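You operate a simulated robot arm through the tools that you are given. There is no shell and no other tool. Be economical: measure what you need, move in short steps, check, and stop when the job is done.

You run a simulated robot arm. Do the job below in one go: nothing can be reset, and whatever is moved stays where it is left.

TASK
Open the rear drawer, put the purple bracket in the inside of the rear drawer, then shut the drawer. Put the long bar on the top of the square table away on the top of the side bench. Fetch the lime brush and set it on the bottom shelf of the tall rack. Take the blue block and put it in the cream tray. Put one of the teal cans from the top of the side bench on the cream card there. Take the white bracket and leave it on the grey board. Do these in any order. Set down upright: purple bracket, teal can, white bracket.

It is judged by the outcome, as a careful person would: the job done as asked, and still so three seconds after it is handed in. It fails if anything else is knocked over, pushed out of place, dropped, spilled or broken.

THE ROBOT
A 7-joint arm with a two-finger parallel gripper on a trunk, on a base that drives. Base frame: it is fixed to the floor where the robot stands at the start and does not move with it; the origin is under the middle of the robot, x ahead of it, y to its left, z up; the surface under the hand at the start is at about z = 115.5. Readings come in cm, degrees, newtons and seconds.
With the tool pointing down near the work surface it reaches from about 10 to 50 cm from the robot's upright axis, wherever it stands. Its first joint turns from -166.0 to 166.0 degrees. Places, roughly: blue block (5x5x5 cm) [520, -370, 80]; bottom shelf of the tall rack [200, -510, 40]; cream card [550, -375, 75]; cream tray (30x20x6 cm) [710, 30, 70]; grey board (21x17x2 cm) [780, -110, 80]; inside of the rear drawer [50, 10, 100]; lime brush (12x5x7 cm) [420, -60, 80]; long bar (11x4x4 cm) [400, -60, 80]; purple bracket (6x8x7 cm) [10, 140, 120]; rear drawer [40, 0, 100]; teal can [550, -350, 75]; top of the side bench [570, -370, 80]; white bracket (6x8x7 cm) [610, -360, 80]. Payload 3.4 kg.
Tool frame: the origin (TCP) lies between the finger pads and is the grasp point; the fingertips stand 3 cm ahead of it; z points along the fingers, y is the line along which they close. Largest opening 9.4 cm; finger width 2.8, thickness 1; the body of the gripper, 5 by 9.6 cm, starts 5.5 cm behind the TCP.
Orientation is that of the tool frame in the base frame, as [roll, pitch, yaw] about the fixed x, y, z axes, in that order (R = Rz(yaw) Ry(pitch) Rx(roll)). With the fingers straight down and closing along the base's y, the tool's x points along the base's -x, its y along +y and its z along -z.

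THE INTERFACE
- The arm moves only by the tool jog_arm. Its argument "motion" is a list of rows, each a list of 7 numbers: the shift along the base's x, y, z in mm, then the turn, a rotation vector about the base's x, y, z in degrees, then the finger opening in mm, from 0 to 94. In form: [[dx, dy, dz, rx, ry, rz, hand], ...]. A call has 1 to 8 rows; each row shifts and turns the commanded pose from where the row before left it. Rows are played at 5 a second. More than 5 cm and 8.6 degrees between two rows, or a gripper value outside its range, and nothing of the call is played. Where a pose cannot be reached the arm comes as near as it can. A force on the tool above 40 N (or 10 N above the force at the start of the call, whichever is more), or a blocked arm, ends the call early, and 0.2 s more pass. Each finger travels about 7.2 cm/s and halts on what it meets, pressing with about 21 N; the grip force reading is that of the motor and also rises with nothing between the fingers. The clock runs only during rows and for 0.2 s after the last one: add rows that do not move to give the fingers time. The reply holds the time, the measured pose of the TCP, the force on the tool along the base axes, the opening and the grip force, in the units named above and with some noise, with the torque about the TCP (base axes, N m) and any sound that the robot's microphone picked up.
- Cameras (640 x 400 px; columns grow to the right, rows downward): "scene" is now at [1.79, 14.6, 155.42]; the picture's right is [-0.06, -1.00, 0.00], its down [-0.76, 0.04, -0.65] and it looks along [0.65, -0.04, -0.76] (base axes); focal length 238 px, centre (320, 200). "wrist" rides on the gripper at [7.6, 1.4, -10.2] in the tool frame; the picture's right is [-0.18, 0.98, 0.00], its down [-0.75, -0.14, -0.64] and it looks along [-0.63, -0.12, 0.77] (tool axes); focal length 243 px, centre (320, 200). There is no depth. A picture from a camera that has moved, and an enlarged one, comes with that camera's place and axes in the base frame and with its lens.
- grab_frame(camera): a new picture of that camera. The clock stands still meanwhile.
- raise_lower(by): slides the trunk up (or, below 0, down) by that many cm; the arm and the scene camera ride with it, the base frame stays. It gives what a move gives, with no picture.
- roll_base(legs): drives the robot by 1 to 6 legs, each [ahead, left, turn to the left] in cm, cm and degrees, along the robot's own axes; the way and the turn of a leg run together, so that a leg with both is an arc; at most 150 cm and 180 degrees a leg. The arm and the cameras ride along, it lands a little off, and it stops where it bumps. It gives what a move gives.
- aim_head(pan, tilt): turns the head with the scene camera to pan (to the left, within 155 degrees either way) and tilt (down, from -29 to 69), counted from straight ahead of the robot. It gives what a move gives.
- zoom(camera, box): a new picture of the part [left, top, right, bottom] of that camera's present view, enlarged. The clock stands still meanwhile.
- hand_in(): hands the job in; it is judged then, once.

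Go step by step. Nothing tells you exact positions but the pictures and the camera data: compare them with the known pose of the tool, close in by small moves and look again before you grip or let go. The budget is 207 turns and 192 pictures, counting those below and the enlarged ones. Unless the task says otherwise, let go and move clear before handing in.

The tools are called after "Call:" as a command line: name --pt "numbers of a row" for each row, then --argument value for the rest, lists and objects as JSON in quotes. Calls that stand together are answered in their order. jog_arm: Moves the arm, as the interface text tells. Its arguments: {"type":"object","properties":{"motion":{"type":"array"}},"required":["motion"]} The other tools are called the same way: raise_lower (by) slides the trunk up or down; roll_base (legs) drives the base; aim_head (pan, tilt) turns the head that bears the scene camera; grab_frame (camera) takes a picture; zoom (camera, box) takes an enlarged picture of a part of a camera's view; hand_in () hands the job in.

At the start:

```text
time_s: 0.0
ee_pos: [34.11, -4.65, 133.43]
tool_rot: [180.0, -0.1, -180.0]
contact_force: [11.6, -1.3, -17.1]
wrist_torque: [0.04, -0.02, 0.06]
finger_gap: 9.4
grip_force: 0.1
trunk travel left (down, up): [-22.5, 16.1]
robot x, y, heading: [-0.1, 0.45, -0.0]
head pan, tilt: [-3.3, 49.7]
```

scene: 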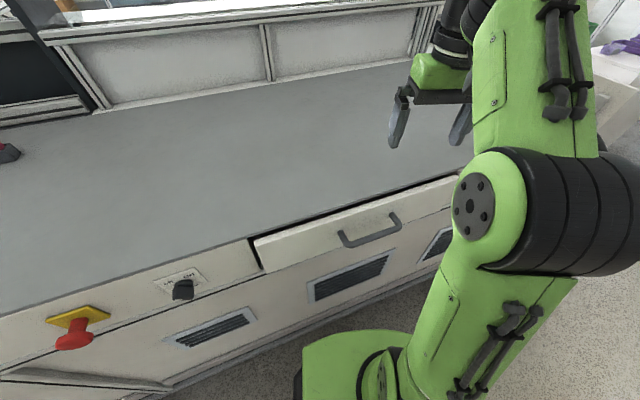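
wrist: 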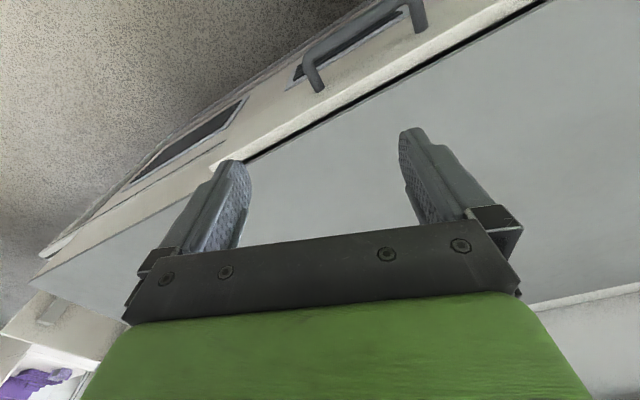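

I see the bench with its drawer handle ahead at roughly [30, 2, 111]. First I look around for the purple bracket, to the left.

Call:
aim_head --pan 90 --tilt 30

Call:
grab_frame --camera "scene"

Call:
aim_head --pan -45 --tilt 20

Call:
grab_frame --camera "scene"

Call:
aim_head --pan 0 --tilt 15

Call:
grab_frame --camera "scene"

```text
time_s: 1.7
ee_pos: [34.13, -4.69, 133.6]
tool_rot: [179.9, -0.1, -180.0]
contact_force: [8.6, -2.2, -13.5]
wrist_torque: [-0.01, -0.01, 0.02]
finger_gap: 9.4
grip_force: 0.0
trunk travel left (down, up): [-22.5, 16.1]
robot x, y, heading: [-0.1, -0.19, -0.1]
head pan, tilt: [90.0, 30.0]
```

```text
189 pictures are left
camera scene: at [-5.92, 24.1, 158.33], right [1.0, 0.0, 0.0], down [0.0, -0.5, -0.87], along [0.0, 0.87, -0.5], focal length 238 px, centre (320, 200)
```

scene: 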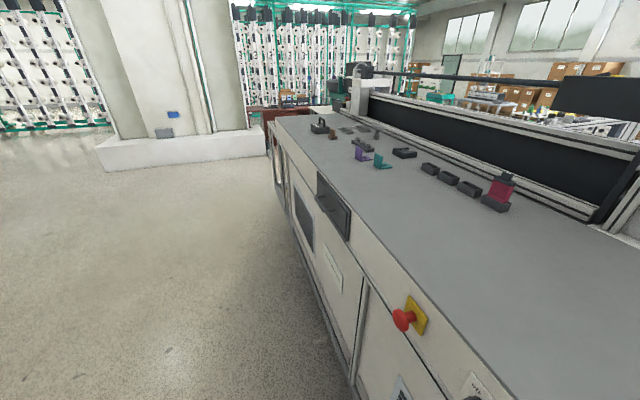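

```text
time_s: 3.9
ee_pos: [34.06, -4.71, 133.41]
tool_rot: [-180.0, 0.0, -180.0]
contact_force: [9.2, -1.7, -15.2]
wrist_torque: [0.02, -0.03, 0.02]
finger_gap: 9.39
grip_force: 0.1
trunk travel left (down, up): [-22.5, 16.1]
robot x, y, heading: [-0.17, 0.01, -0.0]
head pan, tilt: [-45.0, 20.0]
```

```text
188 pictures are left
camera scene: at [0.66, 8.47, 159.93], right [-0.71, -0.71, 0.0], down [-0.24, 0.24, -0.94], along [0.66, -0.66, -0.34], focal length 238 px, centre (320, 200)
```

scene: 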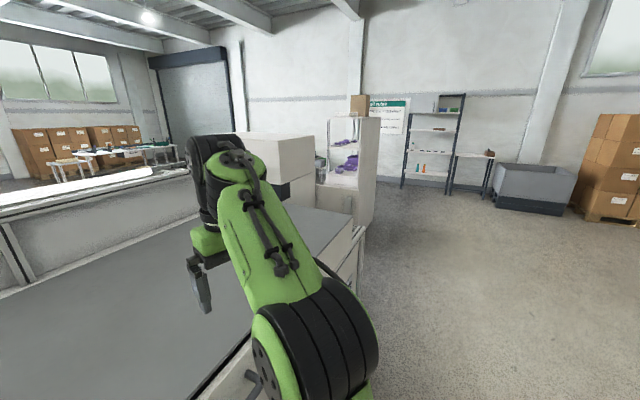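

```text
time_s: 5.0
ee_pos: [34.13, -4.67, 133.47]
tool_rot: [-180.0, 0.0, 179.9]
contact_force: [9.9, -1.2, -15.8]
wrist_torque: [-0.02, 0.0, 0.0]
finger_gap: 9.4
grip_force: 0.1
trunk travel left (down, up): [-22.5, 16.1]
robot x, y, heading: [0.09, -0.2, 0.0]
head pan, tilt: [0.0, 15.0]
```

```text
187 pictures are left
camera scene: at [3.41, 15.04, 160.75], right [0.0, -1.0, 0.0], down [-0.26, 0.0, -0.97], along [0.97, 0.0, -0.26], focal length 238 px, centre (320, 200)
```

scene: 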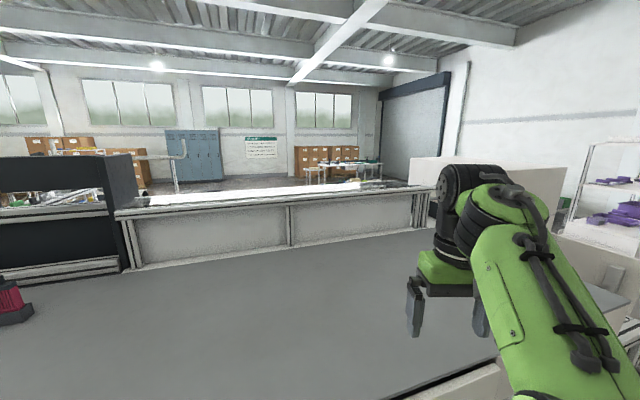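

The purple bracket is at about [14, 141] beside a teal one, and the bench edge runs at roughly 18 degrees to my y axis. I back off a bit, turn to face the drawer squarely, and look closely at the handle.

Call:
roll_base --legs '[[-15, 0, 0], [0, 0, 18]]'

Call:
aim_head --pan 0 --tilt 50

Call:
grab_frame --camera "scene"

Call:
grab_frame --camera "wrist"

```text
time_s: 7.3
ee_pos: [18.92, 6.07, 133.52]
tool_rot: [-180.0, 0.0, -162.1]
contact_force: [9.3, 2.0, -14.2]
wrist_torque: [0.05, -0.04, 0.03]
finger_gap: 9.43
grip_force: 0.1
trunk travel left (down, up): [-22.5, 16.1]
robot x, y, heading: [-15.04, 0.25, 18.0]
head pan, tilt: [0.0, 15.0]
```

```text
time_s: 8.4
ee_pos: [18.98, 6.08, 133.43]
tool_rot: [-180.0, 0.1, -162.1]
contact_force: [6.4, 1.8, -11.1]
wrist_torque: [-0.01, 0.0, -0.03]
finger_gap: 9.39
grip_force: 0.1
trunk travel left (down, up): [-22.5, 16.1]
robot x, y, heading: [-15.52, -0.19, 17.9]
head pan, tilt: [0.0, 50.0]
```

```text
186 pictures are left
camera scene: at [-17.95, 14.86, 155.38], right [0.31, -0.95, 0.0], down [-0.73, -0.24, -0.64], along [0.61, 0.2, -0.77], focal length 238 px, centre (320, 200)
```

scene: 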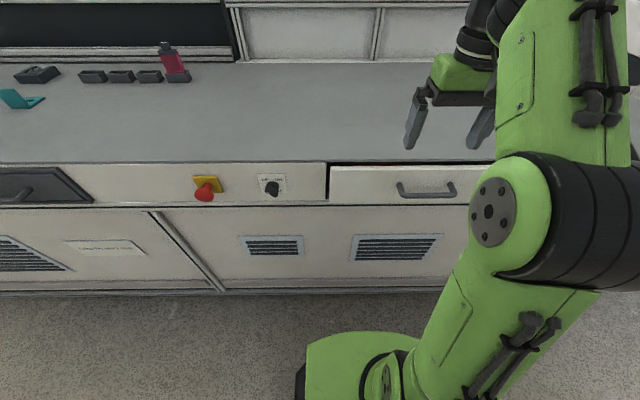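

```text
185 pictures are left
camera wrist: at [11.27, 4.93, 143.77], right [-0.13, 0.99, 0.0], down [0.76, 0.1, 0.64], along [0.64, 0.08, -0.77], focal length 243 px, centre (320, 200)
```

wrist: 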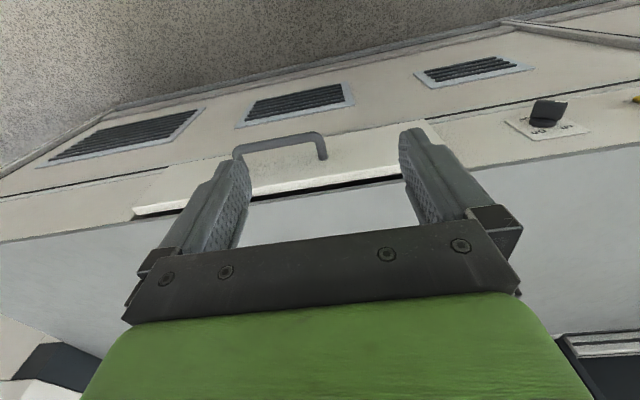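

The view is now square to the bench. I zoom on the handle to measure it.

Call:
zoom --camera "scene" --box '[320, 140, 520, 265]'

Call:
zoom --camera "wrist" --box '[120, 90, 440, 290]'

```text
3.20 times, centred on (420, 202) of scene
camera zoom: at [-17.95, 14.86, 155.38], right [0.31, -0.95, 0.0], down [-0.73, -0.24, -0.64], along [0.61, 0.2, -0.77], focal length 760 px, centre (0, 192)
```

zoom: 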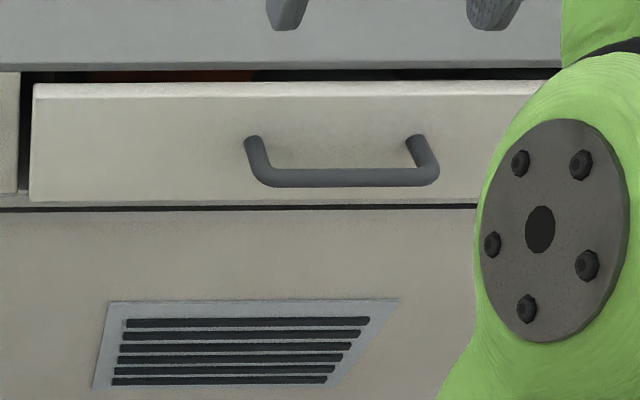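

```text
2.00 times, centred on (280, 190) of wrist
camera zoom: at [11.27, 4.93, 143.77], right [-0.13, 0.99, 0.0], down [0.76, 0.1, 0.64], along [0.64, 0.08, -0.77], focal length 485 px, centre (400, 220)
```

zoom: 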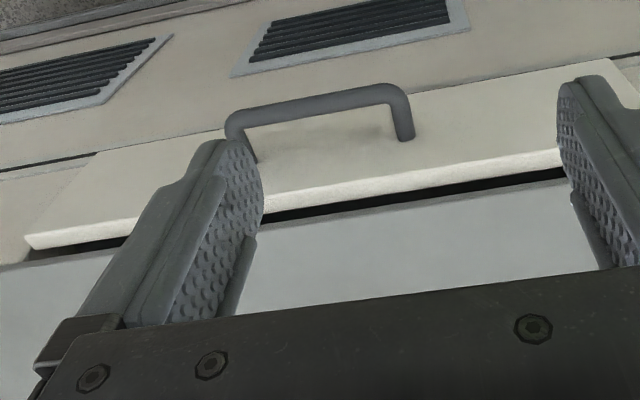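

The bar triangulates to about [28.3, 7.0, 107.6]–[32.5, −6.2, 107.6], protruding about 4 cm. I turn the hand so its fingers close across the bar.

Call:
jog_arm --pt "0 0 0 0 0 -8.5 40" --pt "0 0 0 0 0 -8.5 40" --pt "0 0 0 0 0 -8.5 40" --pt "0 0 0 0 0 -8.5 40" --pt "0 0 0 0 0 -8.5 40" --pt "0 0 0 0 0 -8.5 40" --pt "0 0 0 0 0 -8.5 40" --pt "0 0 0 0 0 -8.5 40"

Call:
jog_arm --pt "0 0 0 0 0 -8.0 40" --pt "0 0 0 0 0 -8.0 40" --pt "0 0 0 0 0 -6 40" --pt "0 0 0 2.47 -7.6 0 40" --pt "0 0 0 2.47 -7.6 0 40" --pt "0 0 0 2.47 -7.6 0 40" --pt "0 0 0 2.47 -7.6 0 40" --pt "0 0 0 2.47 -7.6 0 40"

```text
time_s: 8.8
ee_pos: [19.05, 6.18, 133.46]
tool_rot: [-180.0, 0.4, -167.5]
contact_force: [1.4, -1.9, -2.3]
wrist_torque: [0.17, 0.04, 0.09]
finger_gap: 4.07
grip_force: 0.1
trunk travel left (down, up): [-22.5, 16.1]
robot x, y, heading: [-15.11, -0.06, 18.0]
head pan, tilt: [0.0, 50.0]
stopped in row 1: the force on the tool passed its limit at 54 N (the readings are from after the stop); the commanded pose is now the measured one
```

```text
time_s: 10.6
ee_pos: [21.41, 7.51, 131.41]
tool_rot: [170.3, 20.0, 169.5]
contact_force: [-0.7, -0.2, 0.5]
wrist_torque: [-0.01, 0.01, 0.01]
finger_gap: 3.99
grip_force: 0.1
out of reach, approached as far as the arm can: row 6, 7, 8
trunk travel left (down, up): [-22.5, 16.1]
robot x, y, heading: [-15.2, 0.03, 17.9]
head pan, tilt: [0.0, 50.0]
```

The start-up force transient stopped the first turn, and the tilt then ran out of reach. I finish the yaw and see what the arm allows.

Call:
jog_arm --pt "0 0 0 0 0 -8 40" --pt "0 0 0 0 0 -8 40" --pt "0 0 0 0 0 -8 40" --pt "0 0 0 0 0 -8 40" --pt "0 0 0 0 0 -8 40" --pt "0 0 0 0 0 -8 40" --pt "0 0 0 0 0 -8 40" --pt "0 0 0 0 0 -6 40"

Call:
grab_frame --camera "scene"

```text
time_s: 12.3
ee_pos: [21.36, 7.55, 131.43]
tool_rot: [170.3, 19.9, 107.4]
contact_force: [0.4, 0.2, -0.3]
wrist_torque: [0.0, 0.02, -0.02]
finger_gap: 4.02
grip_force: 0.0
trunk travel left (down, up): [-22.5, 16.1]
robot x, y, heading: [-14.85, 0.11, 17.9]
head pan, tilt: [0.0, 50.0]
```

```text
182 pictures are left
camera scene: at [-17.95, 14.9, 155.37], right [0.31, -0.95, 0.0], down [-0.73, -0.24, -0.64], along [0.61, 0.2, -0.77], focal length 238 px, centre (320, 200)
```

scene: 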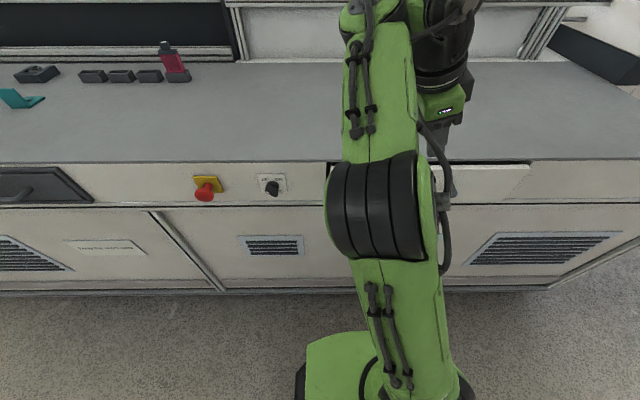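

I straighten the hand to point down with a slight forward lean.

Call:
jog_arm --pt "0 0 0 7 0 0.5 40" --pt "0 0 0 7 0 0.5 40" --pt "0 0 0 6.2 -0.5 0 40" --pt "0 0 0 0 0 0 40"

Call:
roll_base --legs '[[0, -10, 0]]'

Call:
grab_frame --camera "wrist"

```text
time_s: 13.3
ee_pos: [21.4, 7.63, 131.49]
tool_rot: [163.4, 0.8, 107.3]
contact_force: [-0.1, 0.3, 0.6]
wrist_torque: [0.01, 0.0, -0.04]
finger_gap: 3.98
grip_force: 0.1
trunk travel left (down, up): [-22.5, 16.1]
robot x, y, heading: [-15.13, 0.41, 18.0]
head pan, tilt: [0.0, 50.0]
```

```text
time_s: 14.5
ee_pos: [24.59, -1.98, 131.39]
tool_rot: [163.8, 0.7, 107.4]
contact_force: [-0.3, -1.0, 1.3]
wrist_torque: [0.04, 0.0, 0.01]
finger_gap: 4.01
grip_force: 0.0
trunk travel left (down, up): [-22.5, 16.1]
robot x, y, heading: [-11.43, -9.29, 17.9]
head pan, tilt: [0.0, 50.0]
```

```text
181 pictures are left
camera wrist: at [20.77, 4.83, 141.6], right [0.95, 0.11, 0.28], down [-0.08, -0.81, 0.59], along [0.29, -0.58, -0.76], focal length 243 px, centre (320, 200)
```

wrist: 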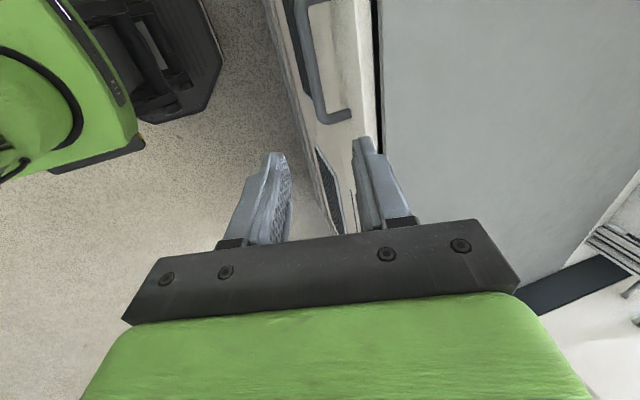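

Hand leans 16° forward, closing across the bar. I bring it above the bar in the gap and check.

Call:
jog_arm --pt "17 7 -40 0 0 0 34" --pt "17 7 -40 0 0 0 34" --pt "17 8 -40 0 0 0 34" --pt "0 0 -20 0 0 0 34" --pt "0 0 0 0 0 0 34"

Call:
grab_frame --camera "wrist"

Call:
grab_frame --camera "scene"

```text
time_s: 15.7
ee_pos: [29.13, 0.05, 117.7]
tool_rot: [163.6, 0.8, 107.5]
contact_force: [-0.6, 0.8, -0.4]
wrist_torque: [0.01, -0.02, -0.02]
finger_gap: 3.38
grip_force: 0.1
out of reach, approached as far as the arm can: row 1
trunk travel left (down, up): [-22.5, 16.1]
robot x, y, heading: [-12.13, -9.29, 18.2]
head pan, tilt: [0.0, 50.0]
```

```text
180 pictures are left
camera wrist: at [25.47, 6.91, 127.88], right [0.95, 0.11, 0.28], down [-0.08, -0.81, 0.59], along [0.29, -0.58, -0.76], focal length 243 px, centre (320, 200)
```

wrist: 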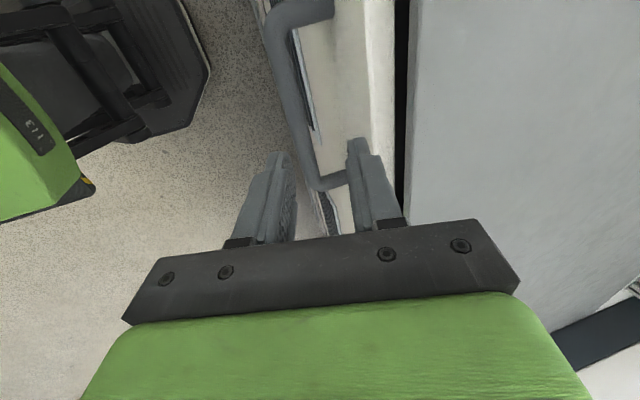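

```text
179 pictures are left
camera scene: at [-14.87, 5.37, 155.38], right [0.31, -0.95, 0.0], down [-0.73, -0.24, -0.64], along [0.61, 0.2, -0.77], focal length 238 px, centre (320, 200)
```

scene: 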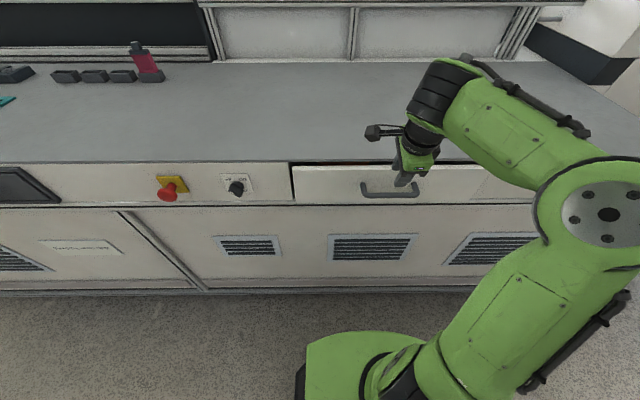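

The bar lies between the fingers in plan. I lower onto it and close.

Call:
jog_arm --pt "7 2 -30 0 0 0 34" --pt "0 0 -30 0 0 0 34" --pt "0 0 -30 0 0 0 34" --pt "0 0 0 0 0 0 34"

Call:
grab_frame --camera "wrist"

Call:
zoom --camera "scene" --box '[320, 120, 480, 220]'

```text
time_s: 16.7
ee_pos: [30.11, 0.43, 108.88]
tool_rot: [163.6, 0.7, 107.4]
contact_force: [0.8, 0.4, -0.5]
wrist_torque: [-0.03, 0.0, 0.03]
finger_gap: 3.4
grip_force: 0.0
trunk travel left (down, up): [-22.5, 16.1]
robot x, y, heading: [-11.67, -9.61, 17.7]
head pan, tilt: [0.0, 50.0]
```

```text
178 pictures are left
camera wrist: at [26.36, 7.16, 119.01], right [0.95, 0.11, 0.28], down [-0.08, -0.81, 0.59], along [0.29, -0.58, -0.76], focal length 243 px, centre (320, 200)
```

wrist: 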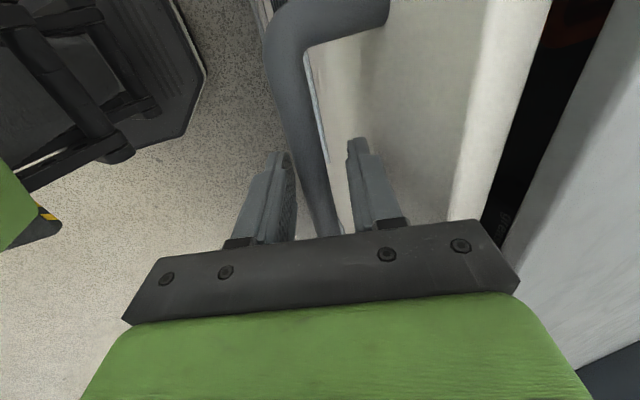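

```text
4.00 times, centred on (400, 170) of scene
camera zoom: at [-14.97, 5.43, 155.37], right [0.31, -0.95, 0.0], down [-0.73, -0.24, -0.64], along [0.61, 0.2, -0.77], focal length 950 px, centre (0, 320)
```

zoom: 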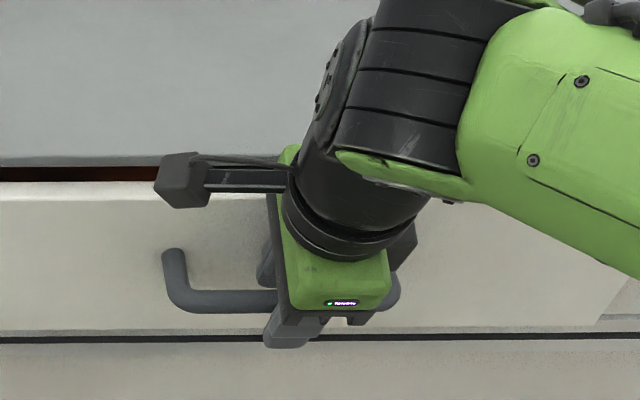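

Bar is between the fingers. Closing.

Call:
jog_arm --pt "0 0 0 0 0 0 0" --pt "0 0 0 0 0 0 0" --pt "0 0 0 0 0 0 0"

Call:
roll_base --legs '[[-12, 0, 0]]'

Call:
grab_frame --camera "scene"

```text
time_s: 17.5
ee_pos: [29.94, 0.24, 108.83]
tool_rot: [163.7, 0.8, 107.6]
contact_force: [-12.1, -5.4, -1.6]
wrist_torque: [-0.33, -0.02, 1.24]
finger_gap: 1.63
grip_force: 44.9
trunk travel left (down, up): [-22.5, 16.1]
robot x, y, heading: [-11.78, -9.27, 18.2]
head pan, tilt: [0.0, 50.0]
```

```text
time_s: 18.7
ee_pos: [18.44, -3.56, 108.89]
tool_rot: [163.5, 0.8, 107.3]
contact_force: [1.3, -4.7, 2.5]
wrist_torque: [-0.13, -0.18, 1.11]
finger_gap: 1.65
grip_force: 45.2
trunk travel left (down, up): [-22.5, 16.1]
robot x, y, heading: [-23.45, -13.5, 17.7]
head pan, tilt: [0.0, 50.0]
```

```text
176 pictures are left
camera scene: at [-26.68, 1.51, 155.39], right [0.31, -0.95, 0.0], down [-0.73, -0.24, -0.64], along [0.61, 0.2, -0.77], focal length 238 px, centre (320, 200)
```

scene: 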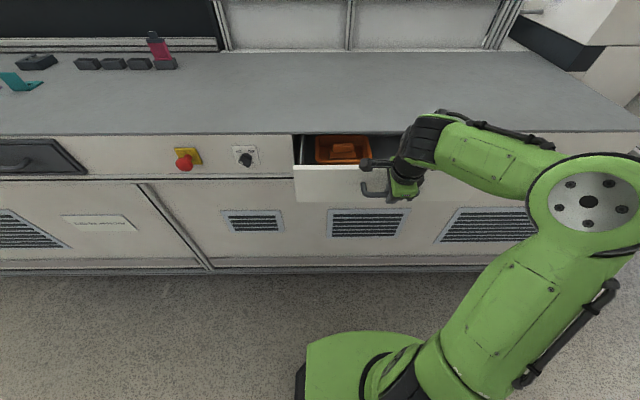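

The drawer slides well; an orange bin is inside. I pull further.

Call:
roll_base --legs '[[-14, 0, 0]]'

Call:
grab_frame --camera "scene"

```text
time_s: 20.1
ee_pos: [7.18, -7.21, 109.02]
tool_rot: [162.4, 0.9, 107.5]
contact_force: [0.9, -4.0, 1.7]
wrist_torque: [0.02, 0.11, 1.5]
finger_gap: 1.6
grip_force: 45.1
trunk travel left (down, up): [-22.5, 16.1]
robot x, y, heading: [-35.37, -17.36, 18.4]
head pan, tilt: [0.0, 50.0]
stopped in leg 1: the force on the tool passed its limit at 68 N (the readings are from after the stop); the commanded pose is now the measured one
```

```text
175 pictures are left
camera scene: at [-38.45, -2.33, 155.38], right [0.31, -0.95, 0.0], down [-0.73, -0.24, -0.64], along [0.61, 0.2, -0.77], focal length 238 px, centre (320, 200)
```

scene: 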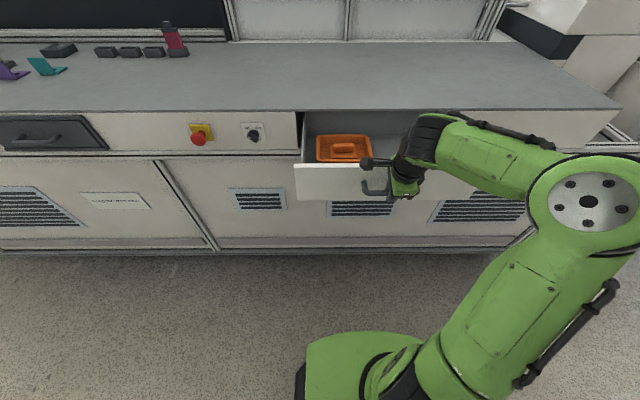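

Drawer is fully open. I release the bar, lift out and drive left along the bench toward the purple bracket.

Call:
jog_arm --pt "0 0 0 0 0 0 36" --pt "0 0 0 0 0 0 36" --pt "0 0 40 0 0 0 36" --pt "0 0 40 0 0 0 36" --pt "0 0 40 0 0 0 60" --pt "0 0 40 0 0 0 60" --pt "-38 -12 30 0 0 0 60" --pt "-38 -12 0 0 0 0 60"

Call:
roll_base --legs '[[0, 130, 0], [25, 0, 0]]'

Call:
aim_head --pan 0 --tilt 40

Call:
grab_frame --camera "scene"

```text
time_s: 21.9
ee_pos: [-0.14, -10.53, 127.71]
tool_rot: [162.9, 0.9, 106.3]
contact_force: [-1.6, 4.8, 1.9]
wrist_torque: [-0.35, -0.1, -0.08]
finger_gap: 5.99
grip_force: 0.0
trunk travel left (down, up): [-22.5, 16.1]
robot x, y, heading: [-35.45, -16.97, 18.1]
head pan, tilt: [0.0, 50.0]
```

```text
time_s: 29.9
ee_pos: [-18.66, 122.88, 127.99]
tool_rot: [162.5, 0.9, 107.9]
contact_force: [-0.2, 0.8, 1.2]
wrist_torque: [0.0, 0.03, -0.01]
finger_gap: 6.0
grip_force: 0.0
trunk travel left (down, up): [-22.5, 16.1]
robot x, y, heading: [-53.51, 115.02, 18.6]
head pan, tilt: [0.0, 50.0]
```

```text
time_s: 30.6
ee_pos: [-18.79, 122.79, 128.09]
tool_rot: [162.5, 0.9, 107.9]
contact_force: [-0.2, -0.2, 0.1]
wrist_torque: [-0.03, -0.05, -0.04]
finger_gap: 6.0
grip_force: 0.0
trunk travel left (down, up): [-22.5, 16.1]
robot x, y, heading: [-53.89, 115.11, 18.6]
head pan, tilt: [0.0, 40.0]
```

```text
174 pictures are left
camera scene: at [-56.09, 130.23, 156.79], right [0.32, -0.95, 0.0], down [-0.61, -0.21, -0.77], along [0.73, 0.25, -0.64], focal length 238 px, centre (320, 200)
```

scene: 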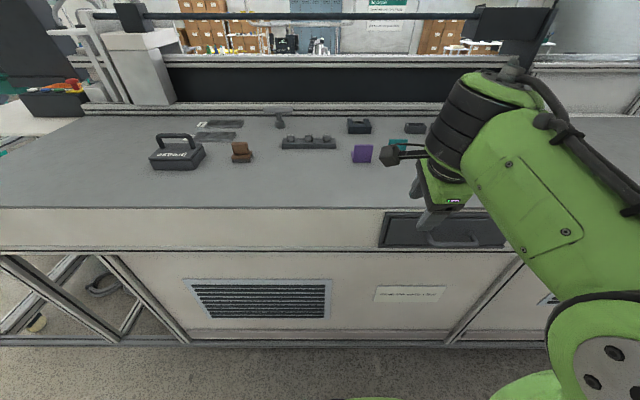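

The purple bracket is at about [14.4, 140]. Zoom to see its shape.

Call:
zoom --camera "scene" --box '[300, 100, 460, 200]'

```text
4.00 times, centred on (380, 150) of scene
camera zoom: at [-56.09, 130.23, 156.79], right [0.32, -0.95, 0.0], down [-0.61, -0.21, -0.77], along [0.73, 0.25, -0.64], focal length 950 px, centre (80, 400)
```

zoom: 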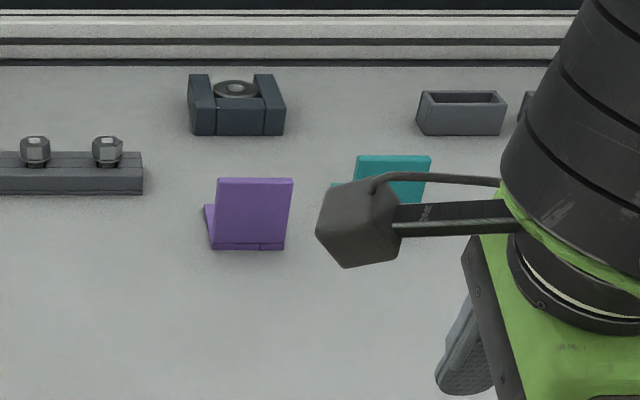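

Its plate faces me (plate normal about 22° heading) with the foot behind, so I straighten the hand to vertical with the closing axis along that normal, and drive closer.

Call:
jog_arm --pt "0 0 20 -2.7 8.0 0 40" --pt "0 0 20 -2.7 8.0 0 40" --pt "0 0 0 -0.3 0.9 4 40" --pt "0 0 0 0 0 0 40"

Call:
roll_base --legs '[[17, 0, 0]]'

Call:
grab_frame --camera "wrist"

```text
time_s: 31.6
ee_pos: [-18.43, 123.35, 130.98]
tool_rot: [176.5, -0.6, 112.1]
contact_force: [0.0, -0.3, 0.5]
wrist_torque: [0.01, 0.02, 0.01]
finger_gap: 3.99
grip_force: 0.1
out of reach, approached as far as the arm can: row 1
trunk travel left (down, up): [-22.5, 16.1]
robot x, y, heading: [-53.66, 115.06, 18.9]
head pan, tilt: [0.0, 40.0]
```

```text
time_s: 33.0
ee_pos: [-2.33, 129.15, 130.94]
tool_rot: [176.5, -0.6, 112.5]
contact_force: [0.0, -0.4, 0.2]
wrist_torque: [-0.01, -0.01, 0.03]
finger_gap: 4.01
grip_force: 0.0
trunk travel left (down, up): [-22.5, 16.1]
robot x, y, heading: [-38.14, 120.39, 19.0]
head pan, tilt: [0.0, 40.0]
```

```text
172 pictures are left
camera wrist: at [-4.42, 136.23, 141.41], right [0.98, 0.2, 0.06], down [0.12, -0.77, 0.62], along [0.17, -0.6, -0.78], focal length 243 px, centre (320, 200)
```

wrist: 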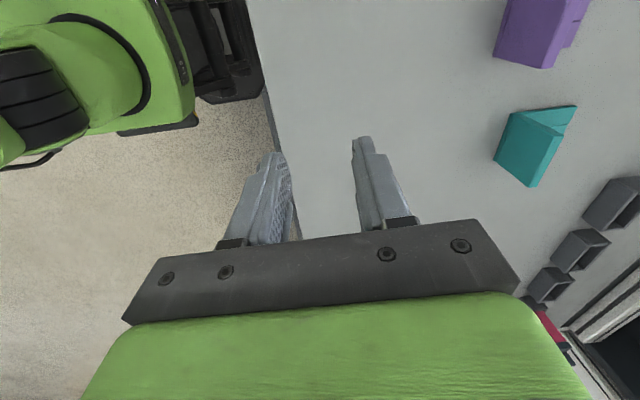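

There is room ahead of the base, so I advance 6 cm more and extend toward the bracket at height.

Call:
roll_base --legs '[[6, 3, 0]]'

Call:
jog_arm --pt "30 10 0 -1.2 3.3 0 40" --pt "30 12 0 0 0 0 40" --pt "30 12 0 0 0 0 40" --pt "0 0 0 0 0 0 40"

Call:
grab_frame --camera "wrist"

Call:
grab_frame --camera "scene"

```text
time_s: 34.0
ee_pos: [0.12, 131.66, 130.68]
tool_rot: [176.6, -0.7, 111.6]
contact_force: [-0.5, 0.0, 0.6]
wrist_torque: [0.03, -0.01, 0.01]
finger_gap: 4.0
grip_force: 0.2
trunk travel left (down, up): [-22.5, 16.1]
robot x, y, heading: [-35.18, 123.42, 17.9]
head pan, tilt: [0.0, 40.0]
stopped in leg 1: the robot was blocked; the commanded pose is now the measured one
```

```text
time_s: 35.0
ee_pos: [5.13, 133.26, 130.89]
tool_rot: [-179.8, -0.7, 111.5]
contact_force: [-0.2, 0.3, 0.3]
wrist_torque: [-0.02, -0.01, -0.01]
finger_gap: 4.03
grip_force: 0.0
out of reach, approached as far as the arm can: row 2, 3
trunk travel left (down, up): [-22.5, 16.1]
robot x, y, heading: [-35.17, 123.61, 18.1]
head pan, tilt: [0.0, 40.0]
```

```text
171 pictures are left
camera wrist: at [3.75, 140.61, 141.31], right [0.98, 0.19, -0.01], down [0.15, -0.76, 0.63], along [0.12, -0.62, -0.77], focal length 243 px, centre (320, 200)
```

wrist: 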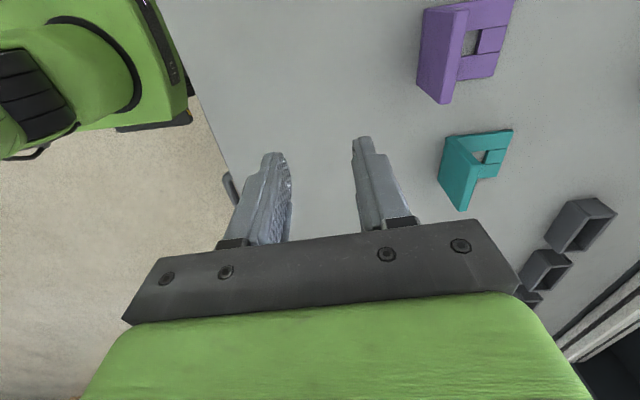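

```text
170 pictures are left
camera scene: at [-37.47, 138.68, 156.79], right [0.31, -0.95, 0.0], down [-0.61, -0.2, -0.77], along [0.73, 0.24, -0.64], focal length 238 px, centre (320, 200)
```

scene: 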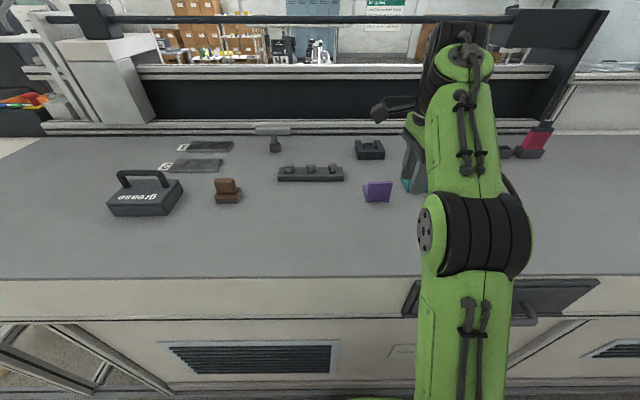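

The vertical reach is short at this shoulder height. I raise the trunk 14 cm and then reach out and down.

Call:
raise_lower --by 14

Call:
jog_arm --pt "20 12 -40 0 0 0 40" --pt "20 12 -40 0 0 0 40" --pt "20 10 -40 0 0 0 40" --pt "10 5 0 0 0 0 40" --pt "0 0 0 0 0 0 40"

Call:
grab_frame --camera "wrist"

```text
time_s: 36.7
ee_pos: [5.07, 133.23, 145.03]
tool_rot: [-179.8, -0.6, 111.6]
contact_force: [1.2, -0.1, -0.1]
wrist_torque: [-0.02, 0.0, 0.02]
finger_gap: 3.98
grip_force: 0.1
trunk travel left (down, up): [-36.5, 2.1]
robot x, y, heading: [-35.5, 123.7, 18.3]
head pan, tilt: [0.0, 40.0]
```

```text
time_s: 37.9
ee_pos: [12.21, 137.13, 133.03]
tool_rot: [-179.8, -0.7, 111.5]
contact_force: [0.5, 0.0, 0.4]
wrist_torque: [-0.03, 0.02, -0.01]
finger_gap: 4.0
grip_force: 0.1
trunk travel left (down, up): [-36.5, 2.1]
robot x, y, heading: [-35.45, 123.84, 18.1]
head pan, tilt: [0.0, 40.0]
```

```text
169 pictures are left
camera wrist: at [10.88, 144.47, 143.34], right [0.98, 0.19, -0.01], down [0.15, -0.76, 0.63], along [0.12, -0.62, -0.77], focal length 243 px, centre (320, 200)
```

wrist: 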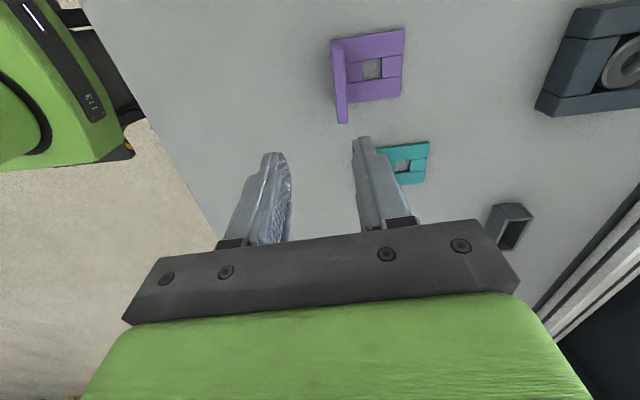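

Raised trunk gives the reach. The plate top centre measures about [13.7, 139.5, 121.9]; I align above it.

Call:
jog_arm --pt "15 24 -30 0 0 0 40" --pt "0 0 -35 0 0 -2 40" --pt "0 0 0 0 0 0 40"

Call:
grab_frame --camera "wrist"

Call:
aim_head --pan 0 --tilt 50

Call:
grab_frame --camera "scene"

```text
time_s: 38.7
ee_pos: [13.69, 139.44, 126.5]
tool_rot: [-179.8, -0.7, 109.5]
contact_force: [0.1, -0.6, 0.3]
wrist_torque: [-0.01, 0.0, -0.03]
finger_gap: 4.01
grip_force: 0.2
trunk travel left (down, up): [-36.5, 2.1]
robot x, y, heading: [-35.34, 123.56, 17.7]
head pan, tilt: [0.0, 40.0]
```

```text
168 pictures are left
camera wrist: at [12.61, 146.9, 136.88], right [0.99, 0.15, 0.0], down [0.12, -0.76, 0.63], along [0.09, -0.63, -0.77], focal length 243 px, centre (320, 200)
```

wrist: 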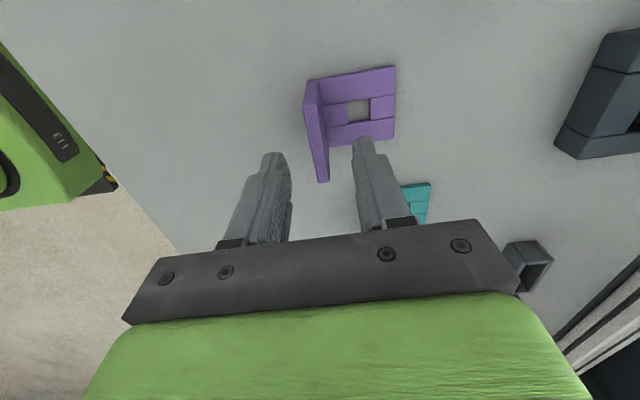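

```text
time_s: 39.4
ee_pos: [13.68, 139.53, 126.56]
tool_rot: [-179.8, -0.7, 109.5]
contact_force: [-0.4, -0.4, -0.8]
wrist_torque: [0.02, -0.01, 0.01]
finger_gap: 3.99
grip_force: 0.0
trunk travel left (down, up): [-36.5, 2.1]
robot x, y, heading: [-35.1, 123.41, 18.1]
head pan, tilt: [0.0, 50.0]
```

```text
167 pictures are left
camera scene: at [-38.23, 138.44, 169.44], right [0.31, -0.95, 0.0], down [-0.73, -0.24, -0.64], along [0.61, 0.2, -0.77], focal length 238 px, centre (320, 200)
```

scene: 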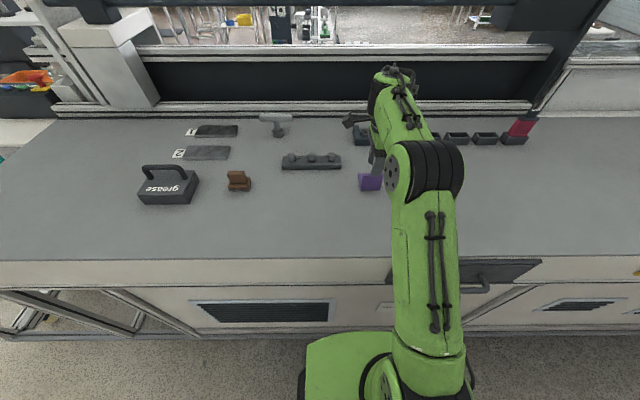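

Plate sits between the fingers. I lower and close on it.

Call:
jog_arm --pt "0 2 -30 0 0 0 40" --pt "0 0 -32 0 0 0 40" --pt "0 0 0 0 0 0 40"

Call:
grab_frame --camera "wrist"

```text
time_s: 40.2
ee_pos: [13.59, 139.61, 120.25]
tool_rot: [-179.9, -0.7, 109.4]
contact_force: [-0.3, -0.4, 0.0]
wrist_torque: [-0.02, 0.02, -0.01]
finger_gap: 4.01
grip_force: 0.2
trunk travel left (down, up): [-36.5, 2.1]
robot x, y, heading: [-35.14, 123.8, 18.1]
head pan, tilt: [0.0, 50.0]
```

```text
166 pictures are left
camera wrist: at [12.42, 147.07, 130.73], right [0.99, 0.15, 0.0], down [0.12, -0.76, 0.63], along [0.09, -0.63, -0.77], focal length 243 px, centre (320, 200)
```

wrist: 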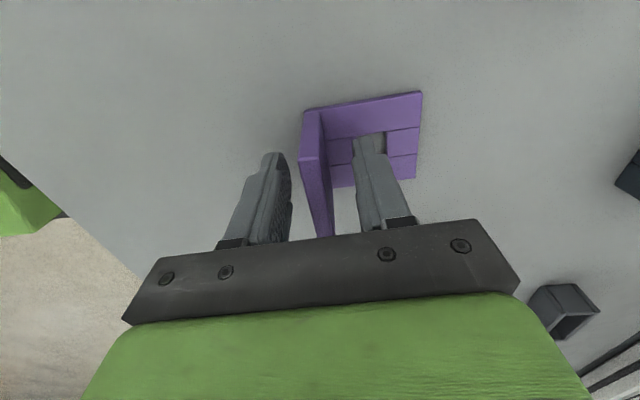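

Call:
jog_arm --pt "0 0 0 0 0 0 0" --pt "0 0 0 0 0 0 0" --pt "0 0 0 0 0 0 0" --pt "0 0 40 0 0 0 0" --pt "0 0 40 0 0 0 0" --pt "0 0 0 0 0 0 0"

Call:
grab_frame --camera "wrist"

```text
time_s: 41.6
ee_pos: [13.71, 139.85, 128.36]
tool_rot: [-179.8, -0.9, 109.5]
contact_force: [0.3, -0.6, -1.3]
wrist_torque: [0.0, 0.05, -0.01]
finger_gap: 1.39
grip_force: 21.1
trunk travel left (down, up): [-36.5, 2.1]
robot x, y, heading: [-35.18, 123.46, 18.3]
head pan, tilt: [0.0, 50.0]
```

```text
165 pictures are left
camera wrist: at [12.56, 147.23, 138.66], right [0.99, 0.16, -0.01], down [0.12, -0.76, 0.63], along [0.09, -0.63, -0.77], focal length 243 px, centre (320, 200)
```

wrist: 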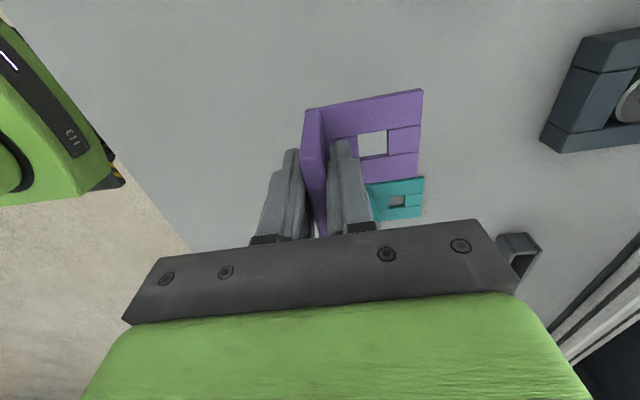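

Bracket held, upright. I lift a bit, retreat and drive back in front of the drawer.

Call:
jog_arm --pt "-30 -10 30 0 0 0 0" --pt "-30 -10 20 0 0 0 0" --pt "0 0 0 0 0 0 0"

Call:
roll_base --legs '[[-38, 0, 0], [0, -144, 0]]'

Call:
grab_frame --camera "scene"

Call:
grab_frame --camera "wrist"

```text
time_s: 42.4
ee_pos: [8.02, 137.62, 133.15]
tool_rot: [-179.6, -0.7, 109.5]
contact_force: [0.5, 0.3, -1.9]
wrist_torque: [-0.01, 0.04, 0.02]
finger_gap: 1.42
grip_force: 21.6
trunk travel left (down, up): [-36.5, 2.1]
robot x, y, heading: [-35.13, 123.66, 18.1]
head pan, tilt: [0.0, 50.0]
```

```text
time_s: 51.5
ee_pos: [15.97, -9.85, 133.27]
tool_rot: [-179.7, -0.7, 109.4]
contact_force: [-0.4, 0.6, -1.8]
wrist_torque: [-0.04, 0.03, -0.01]
finger_gap: 1.41
grip_force: 21.2
trunk travel left (down, up): [-36.5, 2.1]
robot x, y, heading: [-27.4, -23.81, 18.0]
head pan, tilt: [0.0, 50.0]
```

```text
164 pictures are left
camera scene: at [-30.08, -8.9, 169.43], right [0.31, -0.95, 0.0], down [-0.73, -0.24, -0.64], along [0.61, 0.2, -0.77], focal length 238 px, centre (320, 200)
```

scene: 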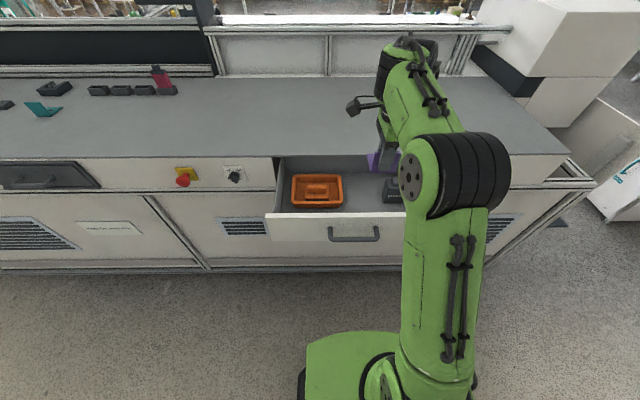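

```text
163 pictures are left
camera wrist: at [14.85, -2.42, 143.63], right [0.99, 0.15, -0.01], down [0.12, -0.76, 0.63], along [0.09, -0.63, -0.77], focal length 243 px, centre (320, 200)
```

wrist: 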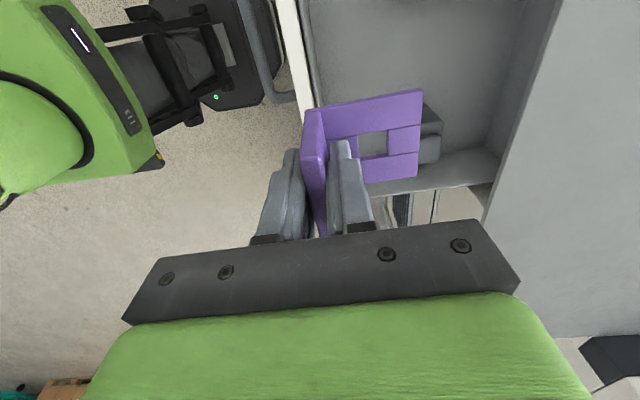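

A grey object lies in the drawer's right part; the gap between it and the bin looks usable. Zooming to measure.

Call:
zoom --camera "scene" --box '[260, 140, 420, 240]'

Call:
zoom --camera "wrist" --box '[220, 0, 560, 240]'

```text
4.00 times, centred on (340, 190) of scene
camera zoom: at [-30.08, -8.9, 169.43], right [0.31, -0.95, 0.0], down [-0.73, -0.24, -0.64], along [0.61, 0.2, -0.77], focal length 950 px, centre (240, 240)
```

zoom: 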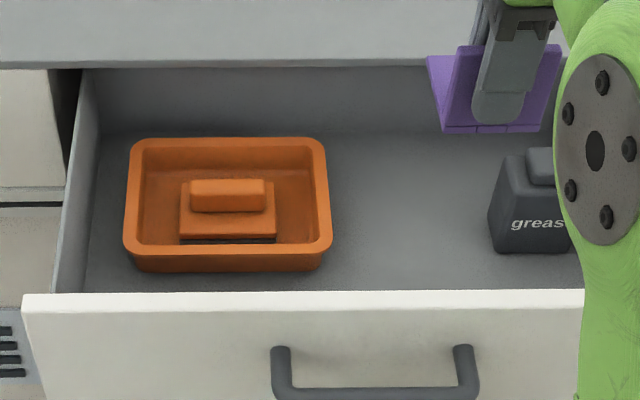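

```text
1.67 times, centred on (390, 120) of wrist
camera zoom: at [14.85, -2.42, 143.63], right [0.99, 0.15, -0.01], down [0.12, -0.76, 0.63], along [0.09, -0.63, -0.77], focal length 404 px, centre (203, 333)
```

zoom: 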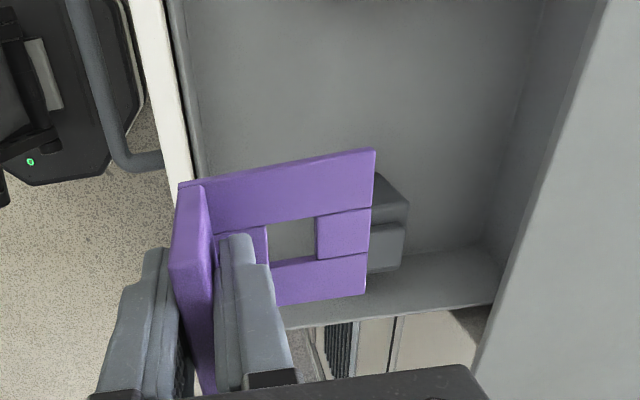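

The free gap centre is around [23.5, −7.7] for the plate. I roll forward 8 cm to be above it, then lower using the trunk.

Call:
roll_base --legs '[[8, 0, 0]]'

Call:
raise_lower --by -15

Call:
grab_frame --camera "scene"

Call:
grab_frame --camera "wrist"

```text
time_s: 52.6
ee_pos: [23.54, -7.32, 133.29]
tool_rot: [-179.6, -0.8, 109.3]
contact_force: [-0.3, 0.3, -1.2]
wrist_torque: [-0.04, 0.08, 0.0]
finger_gap: 1.41
grip_force: 21.3
trunk travel left (down, up): [-36.5, 2.1]
robot x, y, heading: [-19.51, -20.96, 17.8]
head pan, tilt: [0.0, 50.0]
```

```text
time_s: 54.3
ee_pos: [23.47, -7.52, 118.16]
tool_rot: [-179.9, -0.8, 109.3]
contact_force: [0.3, 0.1, -1.7]
wrist_torque: [0.02, 0.02, -0.01]
finger_gap: 1.41
grip_force: 20.9
trunk travel left (down, up): [-21.5, 17.1]
robot x, y, heading: [-19.63, -21.32, 17.8]
head pan, tilt: [0.0, 50.0]
```

```text
160 pictures are left
camera scene: at [-22.61, -6.48, 154.37], right [0.31, -0.95, 0.0], down [-0.73, -0.23, -0.64], along [0.61, 0.2, -0.77], focal length 238 px, centre (320, 200)
```

scene: 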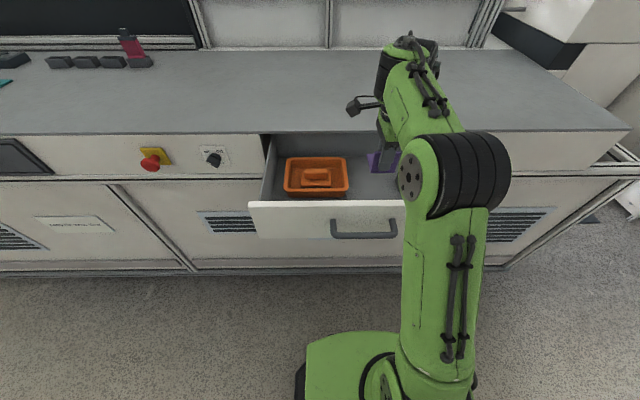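

```text
159 pictures are left
camera wrist: at [22.33, -0.06, 128.57], right [0.99, 0.15, -0.01], down [0.12, -0.76, 0.63], along [0.09, -0.63, -0.77], focal length 243 px, centre (320, 200)
```

wrist: 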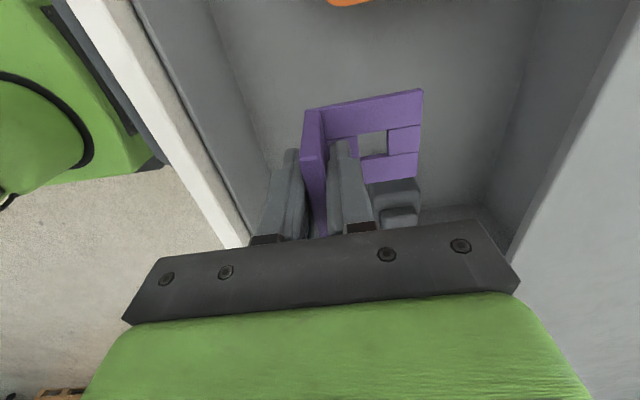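

Clear on both sides. Lowering toward the drawer floor.

Call:
raise_lower --by -9

Call:
grab_frame --camera "wrist"

Call:
zoom --camera "scene" --box '[260, 90, 420, 190]'

```text
time_s: 55.6
ee_pos: [23.42, -7.57, 109.28]
tool_rot: [-179.8, -0.7, 109.3]
contact_force: [0.1, -0.1, -1.6]
wrist_torque: [-0.01, 0.02, 0.01]
finger_gap: 1.39
grip_force: 20.9
trunk travel left (down, up): [-12.5, 26.1]
robot x, y, heading: [-19.5, -21.22, 18.0]
head pan, tilt: [0.0, 50.0]
```

```text
158 pictures are left
camera wrist: at [22.32, -0.06, 119.61], right [0.99, 0.15, -0.01], down [0.12, -0.76, 0.63], along [0.09, -0.63, -0.77], focal length 243 px, centre (320, 200)
```

wrist: 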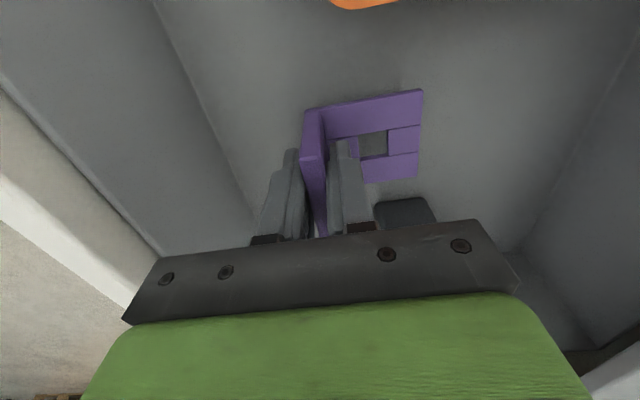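

```text
4.00 times, centred on (340, 140) of scene
camera zoom: at [-22.61, -6.48, 145.42], right [0.31, -0.95, 0.0], down [-0.73, -0.23, -0.64], along [0.61, 0.2, -0.77], focal length 950 px, centre (240, 440)
```

zoom: 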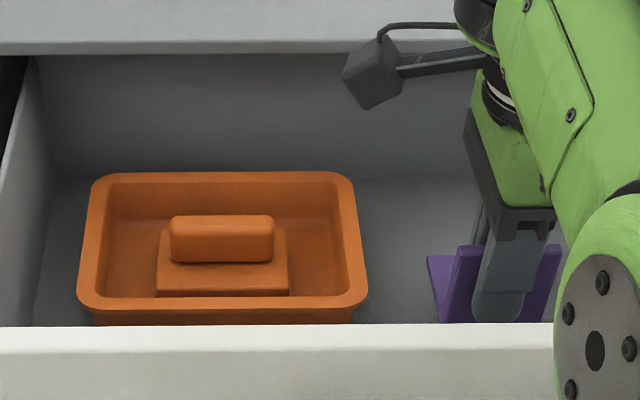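

Bracket bottom is near 104.5. I ease down until contact.

Call:
jog_arm --pt "0 0 -8 0 0 0 0" --pt "0 0 -8 0 0 0 0" --pt "0 0 -8 0 0 0 0" --pt "0 0 0 0 0 0 0"

Call:
zoom --camera "scene" --box '[260, 90, 420, 190]'

```text
time_s: 56.6
ee_pos: [23.34, -7.6, 106.76]
tool_rot: [-179.8, -0.6, 109.3]
contact_force: [1.0, 0.3, -1.3]
wrist_torque: [0.02, -0.02, 0.01]
finger_gap: 1.44
grip_force: 21.0
trunk travel left (down, up): [-12.5, 26.1]
robot x, y, heading: [-19.77, -21.47, 17.5]
head pan, tilt: [0.0, 50.0]
```

```text
4.00 times, centred on (340, 140) of scene
camera zoom: at [-22.61, -6.47, 145.43], right [0.31, -0.95, 0.0], down [-0.73, -0.23, -0.64], along [0.61, 0.2, -0.77], focal length 950 px, centre (240, 440)
```

zoom: 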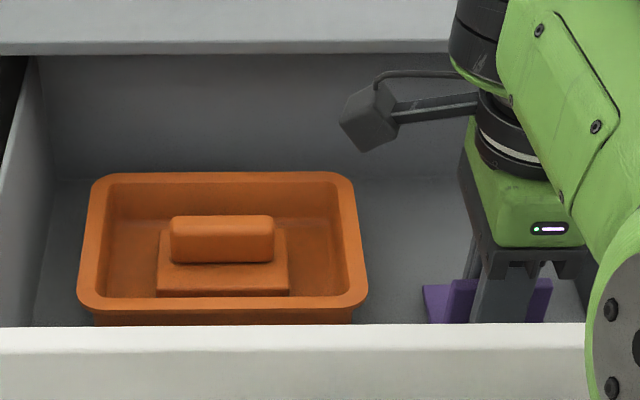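

Call:
jog_arm --pt "0 0 -6 0 0 0 0" --pt "0 0 -6 0 0 0 0" --pt "0 0 0 0 0 0 0"

Call:
jog_arm --pt "0 0 -5 0 0 0 0" --pt "0 0 0 0 0 0 0"

Call:
jog_arm --pt "0 0 -5 0 0 0 0" --pt "0 0 0 0 0 0 0"

```text
time_s: 57.4
ee_pos: [23.19, -7.55, 105.67]
tool_rot: [180.0, -0.6, 109.3]
contact_force: [-0.3, 2.0, 18.8]
wrist_torque: [-0.01, 0.02, 0.02]
finger_gap: 1.46
grip_force: 21.4
trunk travel left (down, up): [-12.5, 26.1]
robot x, y, heading: [-19.62, -21.44, 17.9]
head pan, tilt: [0.0, 50.0]
```

```text
time_s: 58.0
ee_pos: [23.42, -7.55, 105.21]
tool_rot: [-180.0, -0.7, 109.2]
contact_force: [0.5, 0.2, 18.3]
wrist_torque: [0.03, -0.06, -0.03]
finger_gap: 1.42
grip_force: 21.0
trunk travel left (down, up): [-12.5, 26.1]
robot x, y, heading: [-19.68, -21.42, 18.0]
head pan, tilt: [0.0, 50.0]
```

```text
time_s: 58.6
ee_pos: [23.28, -7.43, 104.78]
tool_rot: [-180.0, -0.7, 109.3]
contact_force: [1.9, 0.0, 27.3]
wrist_torque: [-0.06, 0.02, -0.08]
finger_gap: 1.45
grip_force: 21.1
trunk travel left (down, up): [-12.5, 26.1]
robot x, y, heading: [-19.62, -21.25, 17.7]
head pan, tilt: [0.0, 50.0]
```

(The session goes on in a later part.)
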